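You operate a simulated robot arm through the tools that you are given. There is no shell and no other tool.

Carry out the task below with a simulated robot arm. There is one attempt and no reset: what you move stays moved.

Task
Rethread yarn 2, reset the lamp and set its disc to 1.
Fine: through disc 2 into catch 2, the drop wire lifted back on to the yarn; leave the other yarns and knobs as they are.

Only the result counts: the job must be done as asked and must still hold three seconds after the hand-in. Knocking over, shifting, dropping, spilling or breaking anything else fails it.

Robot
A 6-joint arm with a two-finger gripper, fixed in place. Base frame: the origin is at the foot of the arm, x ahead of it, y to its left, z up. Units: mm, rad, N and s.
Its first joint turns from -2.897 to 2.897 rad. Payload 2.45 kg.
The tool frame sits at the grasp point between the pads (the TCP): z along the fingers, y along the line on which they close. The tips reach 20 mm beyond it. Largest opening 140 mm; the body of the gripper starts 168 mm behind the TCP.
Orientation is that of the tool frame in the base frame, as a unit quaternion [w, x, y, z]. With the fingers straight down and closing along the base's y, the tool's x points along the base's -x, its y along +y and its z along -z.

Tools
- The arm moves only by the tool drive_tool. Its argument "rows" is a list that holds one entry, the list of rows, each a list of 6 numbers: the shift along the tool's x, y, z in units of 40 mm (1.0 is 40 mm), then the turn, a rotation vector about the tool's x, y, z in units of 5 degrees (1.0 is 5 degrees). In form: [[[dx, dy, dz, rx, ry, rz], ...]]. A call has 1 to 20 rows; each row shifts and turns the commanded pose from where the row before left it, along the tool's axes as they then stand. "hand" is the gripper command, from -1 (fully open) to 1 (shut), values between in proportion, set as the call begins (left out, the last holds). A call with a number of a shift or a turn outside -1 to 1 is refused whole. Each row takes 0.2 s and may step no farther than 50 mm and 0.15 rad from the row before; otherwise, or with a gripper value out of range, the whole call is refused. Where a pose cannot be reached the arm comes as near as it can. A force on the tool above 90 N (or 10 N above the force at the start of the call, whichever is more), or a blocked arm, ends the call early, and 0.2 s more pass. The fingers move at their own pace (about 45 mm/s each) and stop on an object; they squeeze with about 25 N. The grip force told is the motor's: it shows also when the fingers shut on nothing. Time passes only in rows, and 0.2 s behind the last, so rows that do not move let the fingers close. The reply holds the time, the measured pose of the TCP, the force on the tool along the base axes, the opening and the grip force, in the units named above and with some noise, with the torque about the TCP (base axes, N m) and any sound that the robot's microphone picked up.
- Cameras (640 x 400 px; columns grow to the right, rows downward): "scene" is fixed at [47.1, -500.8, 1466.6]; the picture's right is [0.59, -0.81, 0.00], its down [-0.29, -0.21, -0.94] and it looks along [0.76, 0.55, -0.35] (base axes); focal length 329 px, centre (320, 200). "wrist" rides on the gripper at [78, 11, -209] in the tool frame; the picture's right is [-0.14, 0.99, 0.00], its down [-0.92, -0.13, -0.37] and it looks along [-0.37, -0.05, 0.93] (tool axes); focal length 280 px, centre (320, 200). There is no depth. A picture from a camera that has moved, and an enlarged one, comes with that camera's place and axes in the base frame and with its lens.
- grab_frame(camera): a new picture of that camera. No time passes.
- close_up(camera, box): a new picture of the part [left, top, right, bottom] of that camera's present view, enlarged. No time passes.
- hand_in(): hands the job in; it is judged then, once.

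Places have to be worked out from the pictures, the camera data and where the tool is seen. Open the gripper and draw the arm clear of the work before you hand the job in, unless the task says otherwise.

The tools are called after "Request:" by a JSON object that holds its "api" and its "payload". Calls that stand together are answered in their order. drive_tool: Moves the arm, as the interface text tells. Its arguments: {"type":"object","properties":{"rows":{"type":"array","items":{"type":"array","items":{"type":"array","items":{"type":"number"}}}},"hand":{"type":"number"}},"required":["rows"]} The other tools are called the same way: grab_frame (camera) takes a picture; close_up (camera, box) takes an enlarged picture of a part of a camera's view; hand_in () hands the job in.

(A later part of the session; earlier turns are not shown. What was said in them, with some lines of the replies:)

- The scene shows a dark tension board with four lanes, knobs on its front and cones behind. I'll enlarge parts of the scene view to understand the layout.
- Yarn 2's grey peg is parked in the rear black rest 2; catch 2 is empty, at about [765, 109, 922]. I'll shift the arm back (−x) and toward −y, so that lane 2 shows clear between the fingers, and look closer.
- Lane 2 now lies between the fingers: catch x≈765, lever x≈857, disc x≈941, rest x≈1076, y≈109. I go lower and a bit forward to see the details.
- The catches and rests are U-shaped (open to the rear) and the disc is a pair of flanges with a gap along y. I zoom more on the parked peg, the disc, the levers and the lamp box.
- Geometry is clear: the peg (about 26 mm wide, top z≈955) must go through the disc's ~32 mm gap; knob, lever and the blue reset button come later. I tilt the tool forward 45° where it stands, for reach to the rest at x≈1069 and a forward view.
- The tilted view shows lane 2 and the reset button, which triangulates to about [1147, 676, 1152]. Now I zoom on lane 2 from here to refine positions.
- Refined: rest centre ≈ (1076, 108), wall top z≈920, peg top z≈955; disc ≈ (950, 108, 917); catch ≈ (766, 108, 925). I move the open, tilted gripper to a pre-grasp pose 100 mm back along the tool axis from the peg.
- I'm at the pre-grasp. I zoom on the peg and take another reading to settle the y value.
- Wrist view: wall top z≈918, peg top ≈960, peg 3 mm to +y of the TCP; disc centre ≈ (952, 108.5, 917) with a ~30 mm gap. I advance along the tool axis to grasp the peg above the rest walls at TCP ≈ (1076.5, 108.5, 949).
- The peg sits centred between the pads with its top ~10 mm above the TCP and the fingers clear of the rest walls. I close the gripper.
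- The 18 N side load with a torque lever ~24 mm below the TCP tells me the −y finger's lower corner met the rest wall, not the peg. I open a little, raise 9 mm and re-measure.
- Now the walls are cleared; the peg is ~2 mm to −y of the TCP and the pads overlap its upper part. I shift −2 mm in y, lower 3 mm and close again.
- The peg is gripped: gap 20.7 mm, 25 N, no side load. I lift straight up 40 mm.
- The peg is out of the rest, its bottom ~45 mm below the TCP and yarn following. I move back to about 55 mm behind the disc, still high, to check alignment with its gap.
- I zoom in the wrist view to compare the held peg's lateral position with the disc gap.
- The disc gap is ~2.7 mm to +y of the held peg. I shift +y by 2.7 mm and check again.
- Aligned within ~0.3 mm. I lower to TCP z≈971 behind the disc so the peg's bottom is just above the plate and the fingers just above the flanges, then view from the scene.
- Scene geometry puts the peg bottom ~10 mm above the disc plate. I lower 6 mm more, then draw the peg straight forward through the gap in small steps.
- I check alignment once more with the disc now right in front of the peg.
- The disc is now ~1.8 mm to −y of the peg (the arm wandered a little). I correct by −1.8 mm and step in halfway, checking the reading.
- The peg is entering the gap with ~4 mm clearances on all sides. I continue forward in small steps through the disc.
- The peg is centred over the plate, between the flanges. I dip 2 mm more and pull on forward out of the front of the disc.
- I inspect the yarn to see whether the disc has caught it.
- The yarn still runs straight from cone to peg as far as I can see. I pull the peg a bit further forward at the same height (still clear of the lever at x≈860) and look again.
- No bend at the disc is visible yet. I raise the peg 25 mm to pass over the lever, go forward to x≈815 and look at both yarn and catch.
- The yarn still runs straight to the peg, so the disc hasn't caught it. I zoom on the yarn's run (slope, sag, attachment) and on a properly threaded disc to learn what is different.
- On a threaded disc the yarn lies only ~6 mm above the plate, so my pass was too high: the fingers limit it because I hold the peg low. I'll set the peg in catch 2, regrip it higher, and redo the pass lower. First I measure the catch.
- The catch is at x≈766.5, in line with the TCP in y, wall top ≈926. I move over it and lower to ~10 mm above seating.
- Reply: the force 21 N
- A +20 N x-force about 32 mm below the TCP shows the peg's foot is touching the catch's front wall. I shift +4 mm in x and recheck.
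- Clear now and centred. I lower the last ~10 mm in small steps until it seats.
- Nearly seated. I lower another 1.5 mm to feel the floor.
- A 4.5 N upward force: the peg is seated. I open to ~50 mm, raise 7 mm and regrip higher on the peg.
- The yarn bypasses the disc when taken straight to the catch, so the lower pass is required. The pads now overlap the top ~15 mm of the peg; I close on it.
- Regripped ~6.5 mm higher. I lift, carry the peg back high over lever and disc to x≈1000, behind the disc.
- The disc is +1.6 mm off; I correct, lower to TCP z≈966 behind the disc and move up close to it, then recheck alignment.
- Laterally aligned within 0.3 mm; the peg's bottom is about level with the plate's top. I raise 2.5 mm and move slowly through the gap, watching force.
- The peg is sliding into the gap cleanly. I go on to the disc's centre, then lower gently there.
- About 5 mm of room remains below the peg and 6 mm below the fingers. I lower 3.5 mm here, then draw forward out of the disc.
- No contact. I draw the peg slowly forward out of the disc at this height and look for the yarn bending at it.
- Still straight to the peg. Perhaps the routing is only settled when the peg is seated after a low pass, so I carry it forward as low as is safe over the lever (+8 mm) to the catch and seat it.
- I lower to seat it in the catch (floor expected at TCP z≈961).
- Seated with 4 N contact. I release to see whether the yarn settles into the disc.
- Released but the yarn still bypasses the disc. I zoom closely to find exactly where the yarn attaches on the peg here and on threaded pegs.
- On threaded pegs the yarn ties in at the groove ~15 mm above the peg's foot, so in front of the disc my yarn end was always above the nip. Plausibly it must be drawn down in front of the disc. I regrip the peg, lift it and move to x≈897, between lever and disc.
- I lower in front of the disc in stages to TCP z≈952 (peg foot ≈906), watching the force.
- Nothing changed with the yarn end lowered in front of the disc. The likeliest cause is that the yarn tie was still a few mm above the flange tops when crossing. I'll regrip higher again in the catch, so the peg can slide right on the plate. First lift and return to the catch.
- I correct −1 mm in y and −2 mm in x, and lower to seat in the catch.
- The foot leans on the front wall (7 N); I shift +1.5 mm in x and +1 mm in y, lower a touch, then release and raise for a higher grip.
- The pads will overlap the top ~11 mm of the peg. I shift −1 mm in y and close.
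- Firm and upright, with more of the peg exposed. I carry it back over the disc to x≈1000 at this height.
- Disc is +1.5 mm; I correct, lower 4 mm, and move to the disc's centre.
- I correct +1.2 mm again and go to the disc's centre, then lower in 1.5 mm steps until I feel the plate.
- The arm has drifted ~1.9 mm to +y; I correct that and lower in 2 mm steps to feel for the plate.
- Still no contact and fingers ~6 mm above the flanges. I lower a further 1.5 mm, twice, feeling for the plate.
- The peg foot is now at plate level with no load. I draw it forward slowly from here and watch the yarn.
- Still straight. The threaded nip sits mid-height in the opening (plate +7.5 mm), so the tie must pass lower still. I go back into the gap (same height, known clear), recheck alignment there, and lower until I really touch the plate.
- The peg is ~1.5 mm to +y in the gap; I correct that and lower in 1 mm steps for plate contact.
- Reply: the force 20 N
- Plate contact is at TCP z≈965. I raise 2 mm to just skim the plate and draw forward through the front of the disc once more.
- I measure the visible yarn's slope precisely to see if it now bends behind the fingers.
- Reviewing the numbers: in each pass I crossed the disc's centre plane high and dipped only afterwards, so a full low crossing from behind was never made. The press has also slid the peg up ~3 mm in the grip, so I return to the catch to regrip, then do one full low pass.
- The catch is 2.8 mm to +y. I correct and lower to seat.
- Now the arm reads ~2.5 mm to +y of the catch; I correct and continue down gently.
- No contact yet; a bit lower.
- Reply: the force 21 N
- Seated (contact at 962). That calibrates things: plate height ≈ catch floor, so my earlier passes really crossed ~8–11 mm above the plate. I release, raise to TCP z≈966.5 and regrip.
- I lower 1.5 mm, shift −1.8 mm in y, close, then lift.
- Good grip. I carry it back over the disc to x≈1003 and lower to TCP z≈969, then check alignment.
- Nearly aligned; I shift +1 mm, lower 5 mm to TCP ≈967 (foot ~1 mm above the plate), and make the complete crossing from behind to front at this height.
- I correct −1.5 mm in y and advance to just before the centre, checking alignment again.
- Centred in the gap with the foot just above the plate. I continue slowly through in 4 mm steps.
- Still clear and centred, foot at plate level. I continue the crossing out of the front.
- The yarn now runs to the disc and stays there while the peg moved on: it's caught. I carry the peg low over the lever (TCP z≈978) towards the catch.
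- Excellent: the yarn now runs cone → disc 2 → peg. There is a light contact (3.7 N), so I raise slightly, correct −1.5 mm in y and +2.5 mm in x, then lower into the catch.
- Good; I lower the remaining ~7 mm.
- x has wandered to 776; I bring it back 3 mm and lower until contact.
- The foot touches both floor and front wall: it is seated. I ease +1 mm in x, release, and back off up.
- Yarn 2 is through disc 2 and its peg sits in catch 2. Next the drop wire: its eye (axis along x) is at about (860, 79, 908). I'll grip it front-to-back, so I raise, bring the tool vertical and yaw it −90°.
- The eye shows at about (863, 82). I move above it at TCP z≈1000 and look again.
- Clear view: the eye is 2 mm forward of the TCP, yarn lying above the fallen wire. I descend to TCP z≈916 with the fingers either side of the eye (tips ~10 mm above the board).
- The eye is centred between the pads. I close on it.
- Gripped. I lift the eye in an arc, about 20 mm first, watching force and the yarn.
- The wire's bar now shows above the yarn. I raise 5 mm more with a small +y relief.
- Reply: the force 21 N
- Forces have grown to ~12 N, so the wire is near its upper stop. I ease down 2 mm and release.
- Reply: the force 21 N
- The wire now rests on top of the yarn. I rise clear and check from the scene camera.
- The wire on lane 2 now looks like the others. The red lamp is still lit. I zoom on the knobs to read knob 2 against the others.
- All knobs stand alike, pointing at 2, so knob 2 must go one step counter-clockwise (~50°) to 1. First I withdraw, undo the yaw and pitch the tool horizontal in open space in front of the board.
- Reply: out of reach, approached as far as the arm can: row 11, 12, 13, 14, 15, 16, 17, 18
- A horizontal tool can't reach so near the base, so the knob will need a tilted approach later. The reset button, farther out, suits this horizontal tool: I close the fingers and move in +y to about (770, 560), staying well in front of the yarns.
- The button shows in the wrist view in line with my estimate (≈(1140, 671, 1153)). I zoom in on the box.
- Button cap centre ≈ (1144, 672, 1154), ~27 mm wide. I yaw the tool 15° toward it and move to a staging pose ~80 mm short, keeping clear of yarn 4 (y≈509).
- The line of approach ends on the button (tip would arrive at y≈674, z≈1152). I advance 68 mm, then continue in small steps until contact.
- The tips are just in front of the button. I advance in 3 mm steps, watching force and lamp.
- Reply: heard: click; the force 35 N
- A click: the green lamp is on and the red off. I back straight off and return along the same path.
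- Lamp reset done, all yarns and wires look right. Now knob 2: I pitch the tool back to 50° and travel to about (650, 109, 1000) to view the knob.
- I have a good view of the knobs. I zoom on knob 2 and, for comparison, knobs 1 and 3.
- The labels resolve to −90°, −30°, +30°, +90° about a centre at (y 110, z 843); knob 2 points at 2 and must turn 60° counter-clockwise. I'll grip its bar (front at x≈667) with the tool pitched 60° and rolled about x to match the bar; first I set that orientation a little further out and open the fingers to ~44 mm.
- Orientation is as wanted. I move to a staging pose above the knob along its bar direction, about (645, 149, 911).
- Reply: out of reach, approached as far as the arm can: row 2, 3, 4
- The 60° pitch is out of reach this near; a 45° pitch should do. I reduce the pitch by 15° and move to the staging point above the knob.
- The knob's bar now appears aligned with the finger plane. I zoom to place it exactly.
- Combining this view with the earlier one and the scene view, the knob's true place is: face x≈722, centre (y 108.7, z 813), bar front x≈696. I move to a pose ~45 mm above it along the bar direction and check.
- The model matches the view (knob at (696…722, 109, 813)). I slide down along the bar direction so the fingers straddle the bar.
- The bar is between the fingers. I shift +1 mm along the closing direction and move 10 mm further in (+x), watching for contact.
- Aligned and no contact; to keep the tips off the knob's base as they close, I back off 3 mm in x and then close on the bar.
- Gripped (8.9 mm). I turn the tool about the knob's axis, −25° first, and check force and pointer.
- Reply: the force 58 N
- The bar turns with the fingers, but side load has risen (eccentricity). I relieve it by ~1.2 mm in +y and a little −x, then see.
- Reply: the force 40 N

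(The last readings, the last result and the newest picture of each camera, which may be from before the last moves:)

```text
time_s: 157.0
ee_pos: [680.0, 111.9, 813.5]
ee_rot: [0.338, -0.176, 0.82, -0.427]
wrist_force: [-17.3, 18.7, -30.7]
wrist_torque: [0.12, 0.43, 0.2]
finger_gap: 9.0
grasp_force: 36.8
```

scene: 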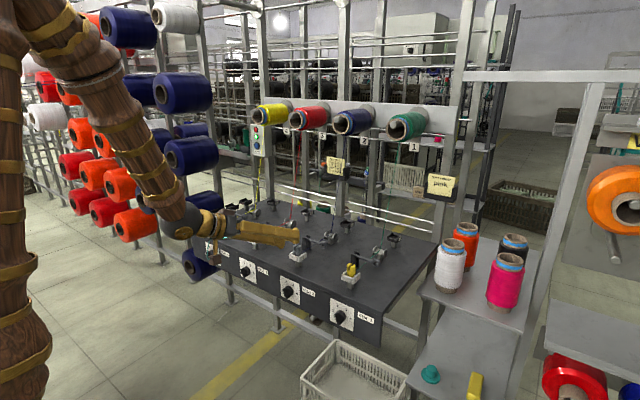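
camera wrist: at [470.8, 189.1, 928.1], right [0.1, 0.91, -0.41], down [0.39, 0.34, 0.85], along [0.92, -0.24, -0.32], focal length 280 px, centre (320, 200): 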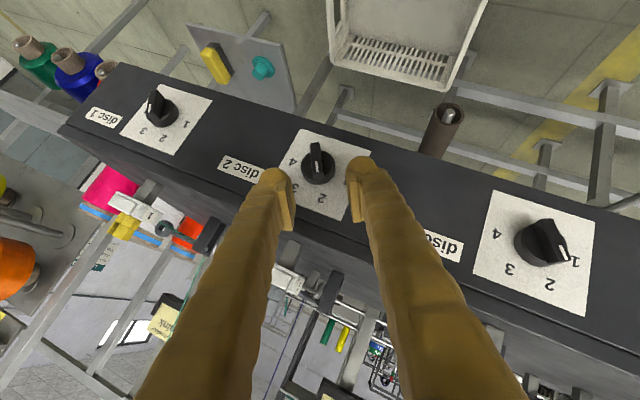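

Load is smaller in y but now −31 N in z; I ease that way as well.

Request:
{"api": "drive_tool", "payload": {"rows": [[[0.015, 0.042, -0.013, 0, 0, 0], [0, 0, 0, 0, 0, 0]]]}}

```text
time_s: 157.6
ee_pos: [679.8, 111.1, 814.3]
ee_rot: [0.34, -0.176, 0.819, -0.427]
wrist_force: [18.5, -14.7, -14.9]
wrist_torque: [0.02, 0.22, -0.21]
finger_gap: 9.2
grasp_force: 36.9
```

Load is moderate. I continue turning 10° and recheck.

Request:
{"api": "drive_tool", "payload": {"rows": [[[0, 0, 0, 0.707, 0, -0.707], [0, 0, 0, 0.707, 0, -0.707], [0, 0, 0, 0, 0, 0]]]}}

```text
time_s: 158.4
ee_pos: [679.4, 112.5, 814.0]
ee_rot: [0.324, -0.205, 0.779, -0.496]
wrist_force: [7.1, 8.9, 5.3]
wrist_torque: [0.0, -0.15, 0.34]
finger_gap: 9.1
grasp_force: 36.6
```

Good, low load. Another 15°.

Request:
{"api": "drive_tool", "payload": {"rows": [[[0, 0, 0, 0.707, 0, -0.707], [0, 0, 0, 0.707, 0, -0.707], [0, 0, 0, 0.707, 0, -0.707], [0, 0, 0, 0, 0, 0]]]}}

Request:
{"api": "close_up", "payload": {"camera": "wrist", "box": [240, 110, 400, 240]}}

Request:
{"api": "close_up", "payload": {"camera": "scene", "box": [260, 255, 320, 305]}}

```text
time_s: 159.4
ee_pos: [679.6, 113.1, 812.8]
ee_rot: [0.293, -0.245, 0.708, -0.594]
wrist_force: [26.5, 0.6, -5.9]
wrist_torque: [0.01, 0.09, 0.06]
finger_gap: 9.1
grasp_force: 36.1
```

```text
3.08 times, centred on (320, 175) of wrist
camera zoom: at [475.4, 205.2, 818.8], right [0.1, 0.27, -0.96], down [0.39, 0.88, 0.28], along [0.92, -0.4, -0.02], focal length 863 px, centre (320, 277)
```

zoom: 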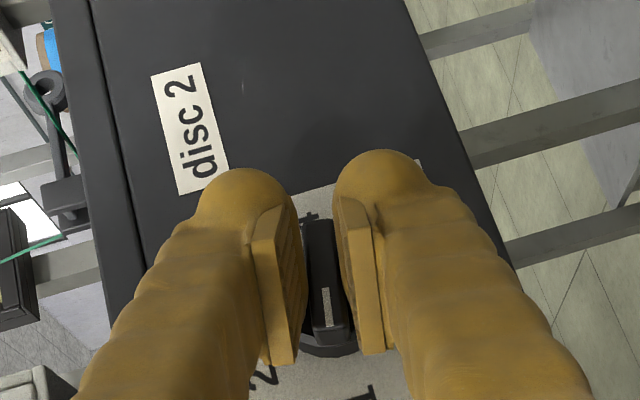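

```text
8.00 times, centred on (290, 280) of scene
camera zoom: at [47.1, -500.8, 1466.6], right [0.59, -0.81, 0.0], down [-0.29, -0.21, -0.94], along [0.76, 0.55, -0.35], focal length 2630 px, centre (560, -440)
```

zoom: 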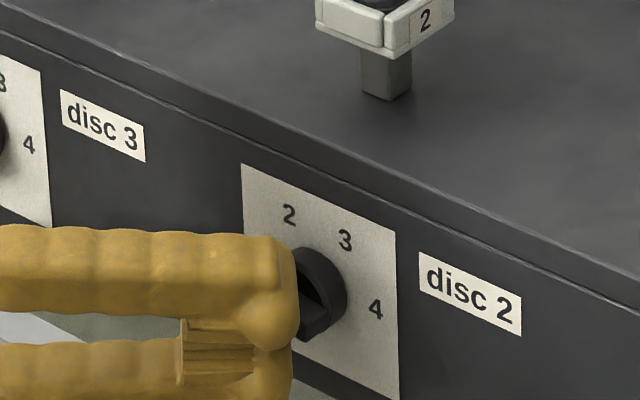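

50° done; pointer near 1. I turn the last 10°.

Request:
{"api": "drive_tool", "payload": {"rows": [[[0, 0, 0, 0.707, 0, -0.707], [0, 0, 0, 0.707, 0, -0.707], [0, 0, 0, 0, 0, 0]]]}}

Request:
{"api": "close_up", "payload": {"camera": "wrist", "box": [240, 110, 400, 240]}}

```text
time_s: 160.2
ee_pos: [678.6, 113.0, 812.5]
ee_rot: [0.271, -0.271, 0.654, -0.653]
wrist_force: [-23.5, 19.3, -8.0]
wrist_torque: [-0.01, 0.11, 0.31]
finger_gap: 9.1
grasp_force: 37.1
```

```text
3.08 times, centred on (320, 175) of wrist
camera zoom: at [475.6, 204.4, 802.1], right [0.1, 0.1, -0.99], down [0.39, 0.91, 0.13], along [0.92, -0.4, 0.05], focal length 863 px, centre (320, 277)
```

zoom: 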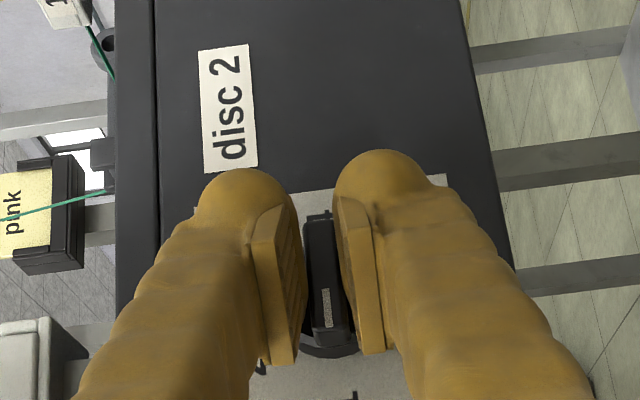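

Now at the −90° orientation. I open the fingers and retreat straight out (−x), then check the pointer.

Request:
{"api": "drive_tool", "payload": {"rows": [[[0, 0, 0, 0, 0, 0], [0, 0, 0, 0, 0, 0], [0, 0, 0, 0, 0, 0]]], "hand": 0.4}}

Request:
{"api": "drive_tool", "payload": {"rows": [[[0.2, 0, -0.2, 0, 0, 0], [0, 0, -0.5, 0, 0, 0], [0, 0, -0.6, 0, 0, 0], [0, 0, 0, 0, 0, 0]]]}}

Request:
{"api": "grab_frame", "payload": {"camera": "wrist"}}

Request:
{"api": "close_up", "payload": {"camera": "scene", "box": [270, 275, 310, 305]}}

```text
time_s: 161.0
ee_pos: [679.4, 112.0, 812.2]
ee_rot: [0.271, -0.271, 0.654, -0.652]
wrist_force: [0.2, -1.0, -0.1]
wrist_torque: [-0.01, 0.01, -0.02]
finger_gap: 41.9
grasp_force: 0.0
```

```text
time_s: 162.0
ee_pos: [636.1, 146.4, 813.8]
ee_rot: [0.271, -0.269, 0.654, -0.653]
wrist_force: [0.1, -1.4, 0.6]
wrist_torque: [-0.03, 0.01, -0.03]
finger_gap: 42.0
grasp_force: 0.1
```

```text
taken
camera wrist: at [432.7, 238.0, 802.4], right [0.1, 0.1, -0.99], down [0.39, 0.91, 0.13], along [0.92, -0.4, 0.05], focal length 280 px, centre (320, 200)
```

wrist: 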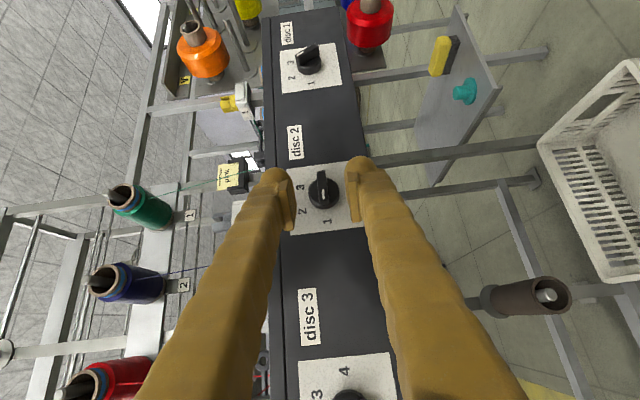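

```text
13.33 times, centred on (290, 290) of scene
camera zoom: at [47.1, -500.8, 1466.6], right [0.59, -0.81, 0.0], down [-0.29, -0.21, -0.94], along [0.76, 0.55, -0.35], focal length 4383 px, centre (720, -1000)
```

zoom: 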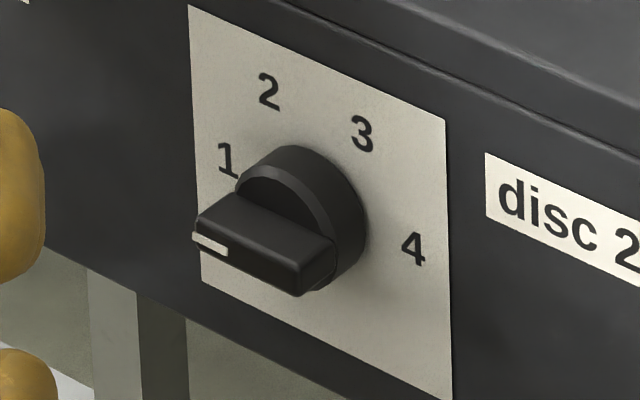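

Knob 2 now points left, at 1. I zoom to verify its accuracy.

Request:
{"api": "close_up", "payload": {"camera": "wrist", "box": [280, 150, 370, 240]}}

Request:
{"api": "close_up", "payload": {"camera": "wrist", "box": [265, 20, 355, 110]}}

```text
4.44 times, centred on (325, 195) of wrist
camera zoom: at [432.7, 238.0, 802.4], right [0.1, 0.1, -0.99], down [0.39, 0.91, 0.13], along [0.92, -0.4, 0.05], focal length 1246 px, centre (298, 222)
```

zoom: 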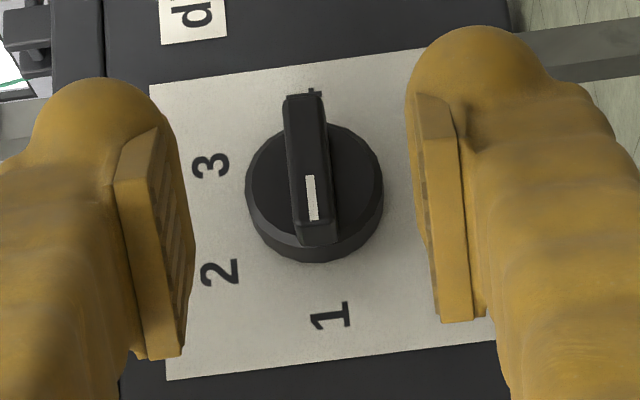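

```text
4.44 times, centred on (310, 65) of wrist
camera zoom: at [432.7, 238.0, 802.4], right [0.1, 0.1, -0.99], down [0.39, 0.91, 0.13], along [0.92, -0.4, 0.05], focal length 1246 px, centre (364, 800)
```

zoom: 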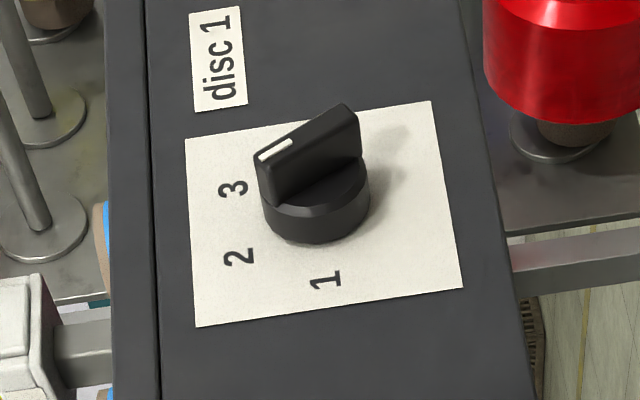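

Knob 2's pointer is within ~1° of 1; knob 1 is still at 2. I raise the arm clear and open the gripper fully.

Request:
{"api": "drive_tool", "payload": {"rows": [[[0, -0.5, -0.3, 0, 0, 0], [0, -0.9, 0, 0, 0, 0], [0, -1, 0, 0, 0, 0], [0, -1, 0, 0, 0, 0], [0, -1, 0, 0, 0, 0], [0, -1, 0, 0, 0, 0], [0, -1, 0, 0, 0, 0], [0, -1, 0, 0, 0, 0], [0, 0, 0, 0, 0, 0]]], "hand": 0.4}}

Request:
{"api": "drive_tool", "payload": {"rows": [[[0, 0, 0, 0, 0, 0], [0, 0, 0, 0, 0, 0], [0, 0, 0, 0, 0, 0], [0, 0, 0, 0, 0, 0], [0, 0, 0, 0, 0, 0], [0, 0, 0, 0, 0, 0]]], "hand": -1}}

Request:
{"api": "grab_frame", "payload": {"camera": "scene"}}

Request:
{"api": "close_up", "payload": {"camera": "scene", "box": [190, 180, 400, 335]}}

Request:
{"api": "close_up", "payload": {"camera": "scene", "box": [236, 110, 300, 160]}}

```text
time_s: 164.0
ee_pos: [630.5, 148.5, 1107.4]
ee_rot: [0.27, -0.27, 0.654, -0.653]
wrist_force: [0.1, -0.3, 0.2]
wrist_torque: [-0.04, 0.0, 0.0]
finger_gap: 42.0
grasp_force: 0.1
```

```text
time_s: 165.4
ee_pos: [629.5, 149.0, 1106.3]
ee_rot: [0.271, -0.27, 0.653, -0.653]
wrist_force: [-0.6, 0.5, -0.5]
wrist_torque: [0.0, -0.01, 0.01]
finger_gap: 140.0
grasp_force: 0.1
```

```text
taken
```

scene: 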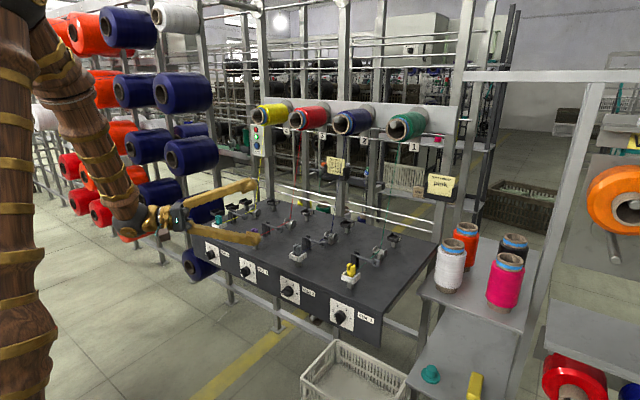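

```text
2.58 times, centred on (295, 258) of scene
camera zoom: at [47.1, -500.8, 1466.6], right [0.59, -0.81, 0.0], down [-0.29, -0.21, -0.94], along [0.76, 0.55, -0.35], focal length 848 px, centre (384, 52)
```

zoom: 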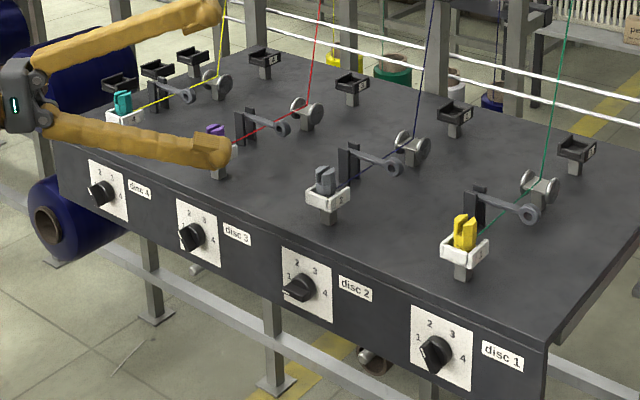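

```text
8.00 times, centred on (268, 135) of scene
camera zoom: at [47.1, -500.8, 1466.6], right [0.59, -0.81, 0.0], down [-0.29, -0.21, -0.94], along [0.76, 0.55, -0.35], focal length 2630 px, centre (736, 720)
```

zoom: 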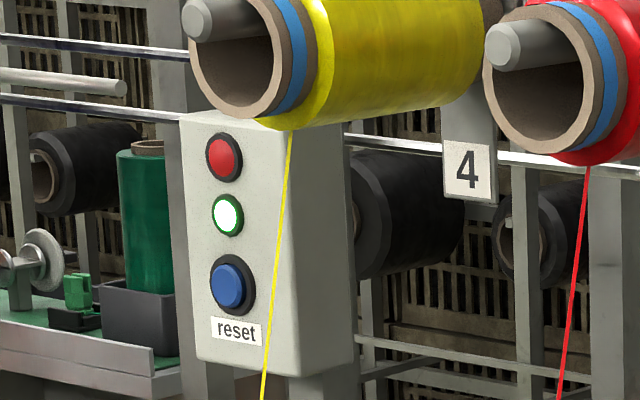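

All looks right: lamp green, yarn 2 through its disc under its wire, peg in catch, knob 2 at 1, others unchanged. I raise the arm further away and take a last close look at lane 2.

Request:
{"api": "drive_tool", "payload": {"rows": [[[0, -1, 0, 0, 0, 0], [0, -1, 0, 0, 0, 0], [0, -1, 0, 0, 0, 0], [0, -1, 0, 0, 0, 0], [0, 0, 0, 0, 0, 0]]]}}

Request:
{"api": "close_up", "payload": {"camera": "scene", "box": [275, 195, 355, 260]}}

Request:
{"api": "close_up", "payload": {"camera": "scene", "box": [195, 190, 300, 270]}}

```text
time_s: 166.6
ee_pos: [630.5, 151.8, 1268.4]
ee_rot: [0.271, -0.27, 0.654, -0.653]
wrist_force: [1.4, -0.6, 0.8]
wrist_torque: [0.02, -0.03, -0.02]
finger_gap: 140.1
grasp_force: 0.1
```

```text
6.15 times, centred on (315, 228) of scene
camera zoom: at [47.1, -500.8, 1466.6], right [0.59, -0.81, 0.0], down [-0.29, -0.21, -0.94], along [0.76, 0.55, -0.35], focal length 2023 px, centre (351, 31)
```

zoom: 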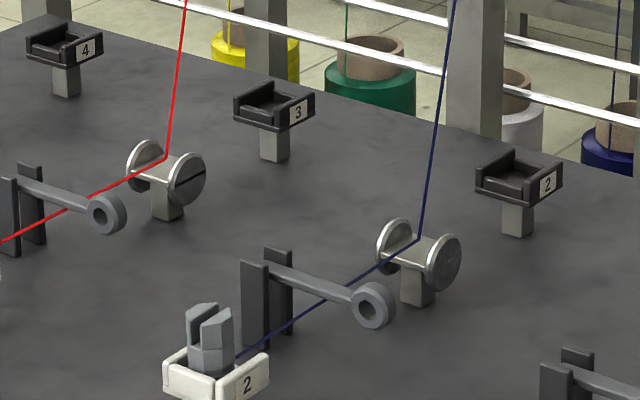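

```text
5.00 times, centred on (248, 230) of scene
camera zoom: at [47.1, -500.8, 1466.6], right [0.59, -0.81, 0.0], down [-0.29, -0.21, -0.94], along [0.76, 0.55, -0.35], focal length 1644 px, centre (682, 50)
```

zoom: 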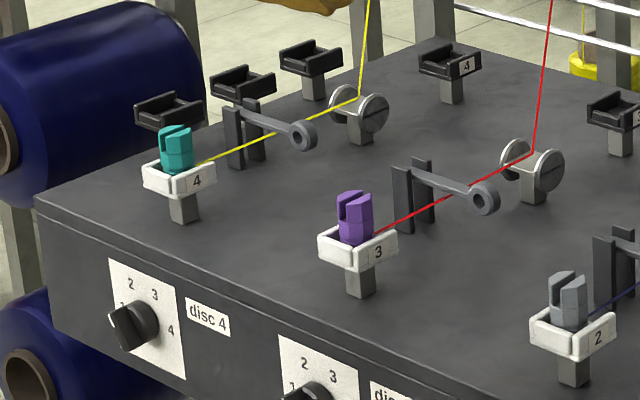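

Lane 2 matches the other lanes: the yarn runs through disc 2 into catch 2 with the drop wire resting on it. The lamp is green, knob 2 is at 1, and the arm is clear with the gripper open, so I hand the job in.

Request:
{"api": "hand_in", "payload": {}}

```text
The job is handed in.
```

The job is handed in. I have no verdict back yet, but the last pictures show all of it done:

- **Yarn 2:** it runs from its cone through disc 2 to the peg seated in catch 2. It took several passes before the disc caught the yarn. During these I set the peg down in catch 2 a few times to regrip it.
- **Drop wire 2:** it rests on the yarn at the same height as the wires in the other lanes.
- **Lamp:** pressing the blue reset button gave a click, and the lamp changed from red to green. It was still green when I last checked it, shortly before hand-in.
- **Disc 2 knob:** it is turned from 2 to 1, with the pointer within about 1° of the mark.
- **Other lanes:** yarns 1, 3 and 4 and their knobs look unchanged, and nothing was knocked over or shifted that I could see.

While gripping the parked peg and threading the disc, the fingers and peg touched the rest, the catch and the disc plate, at up to about 20 N. Turning the knob reached about 57 N of side load. I saw no movement or damage from either.

The gripper is open and the arm is drawn clear above the board.
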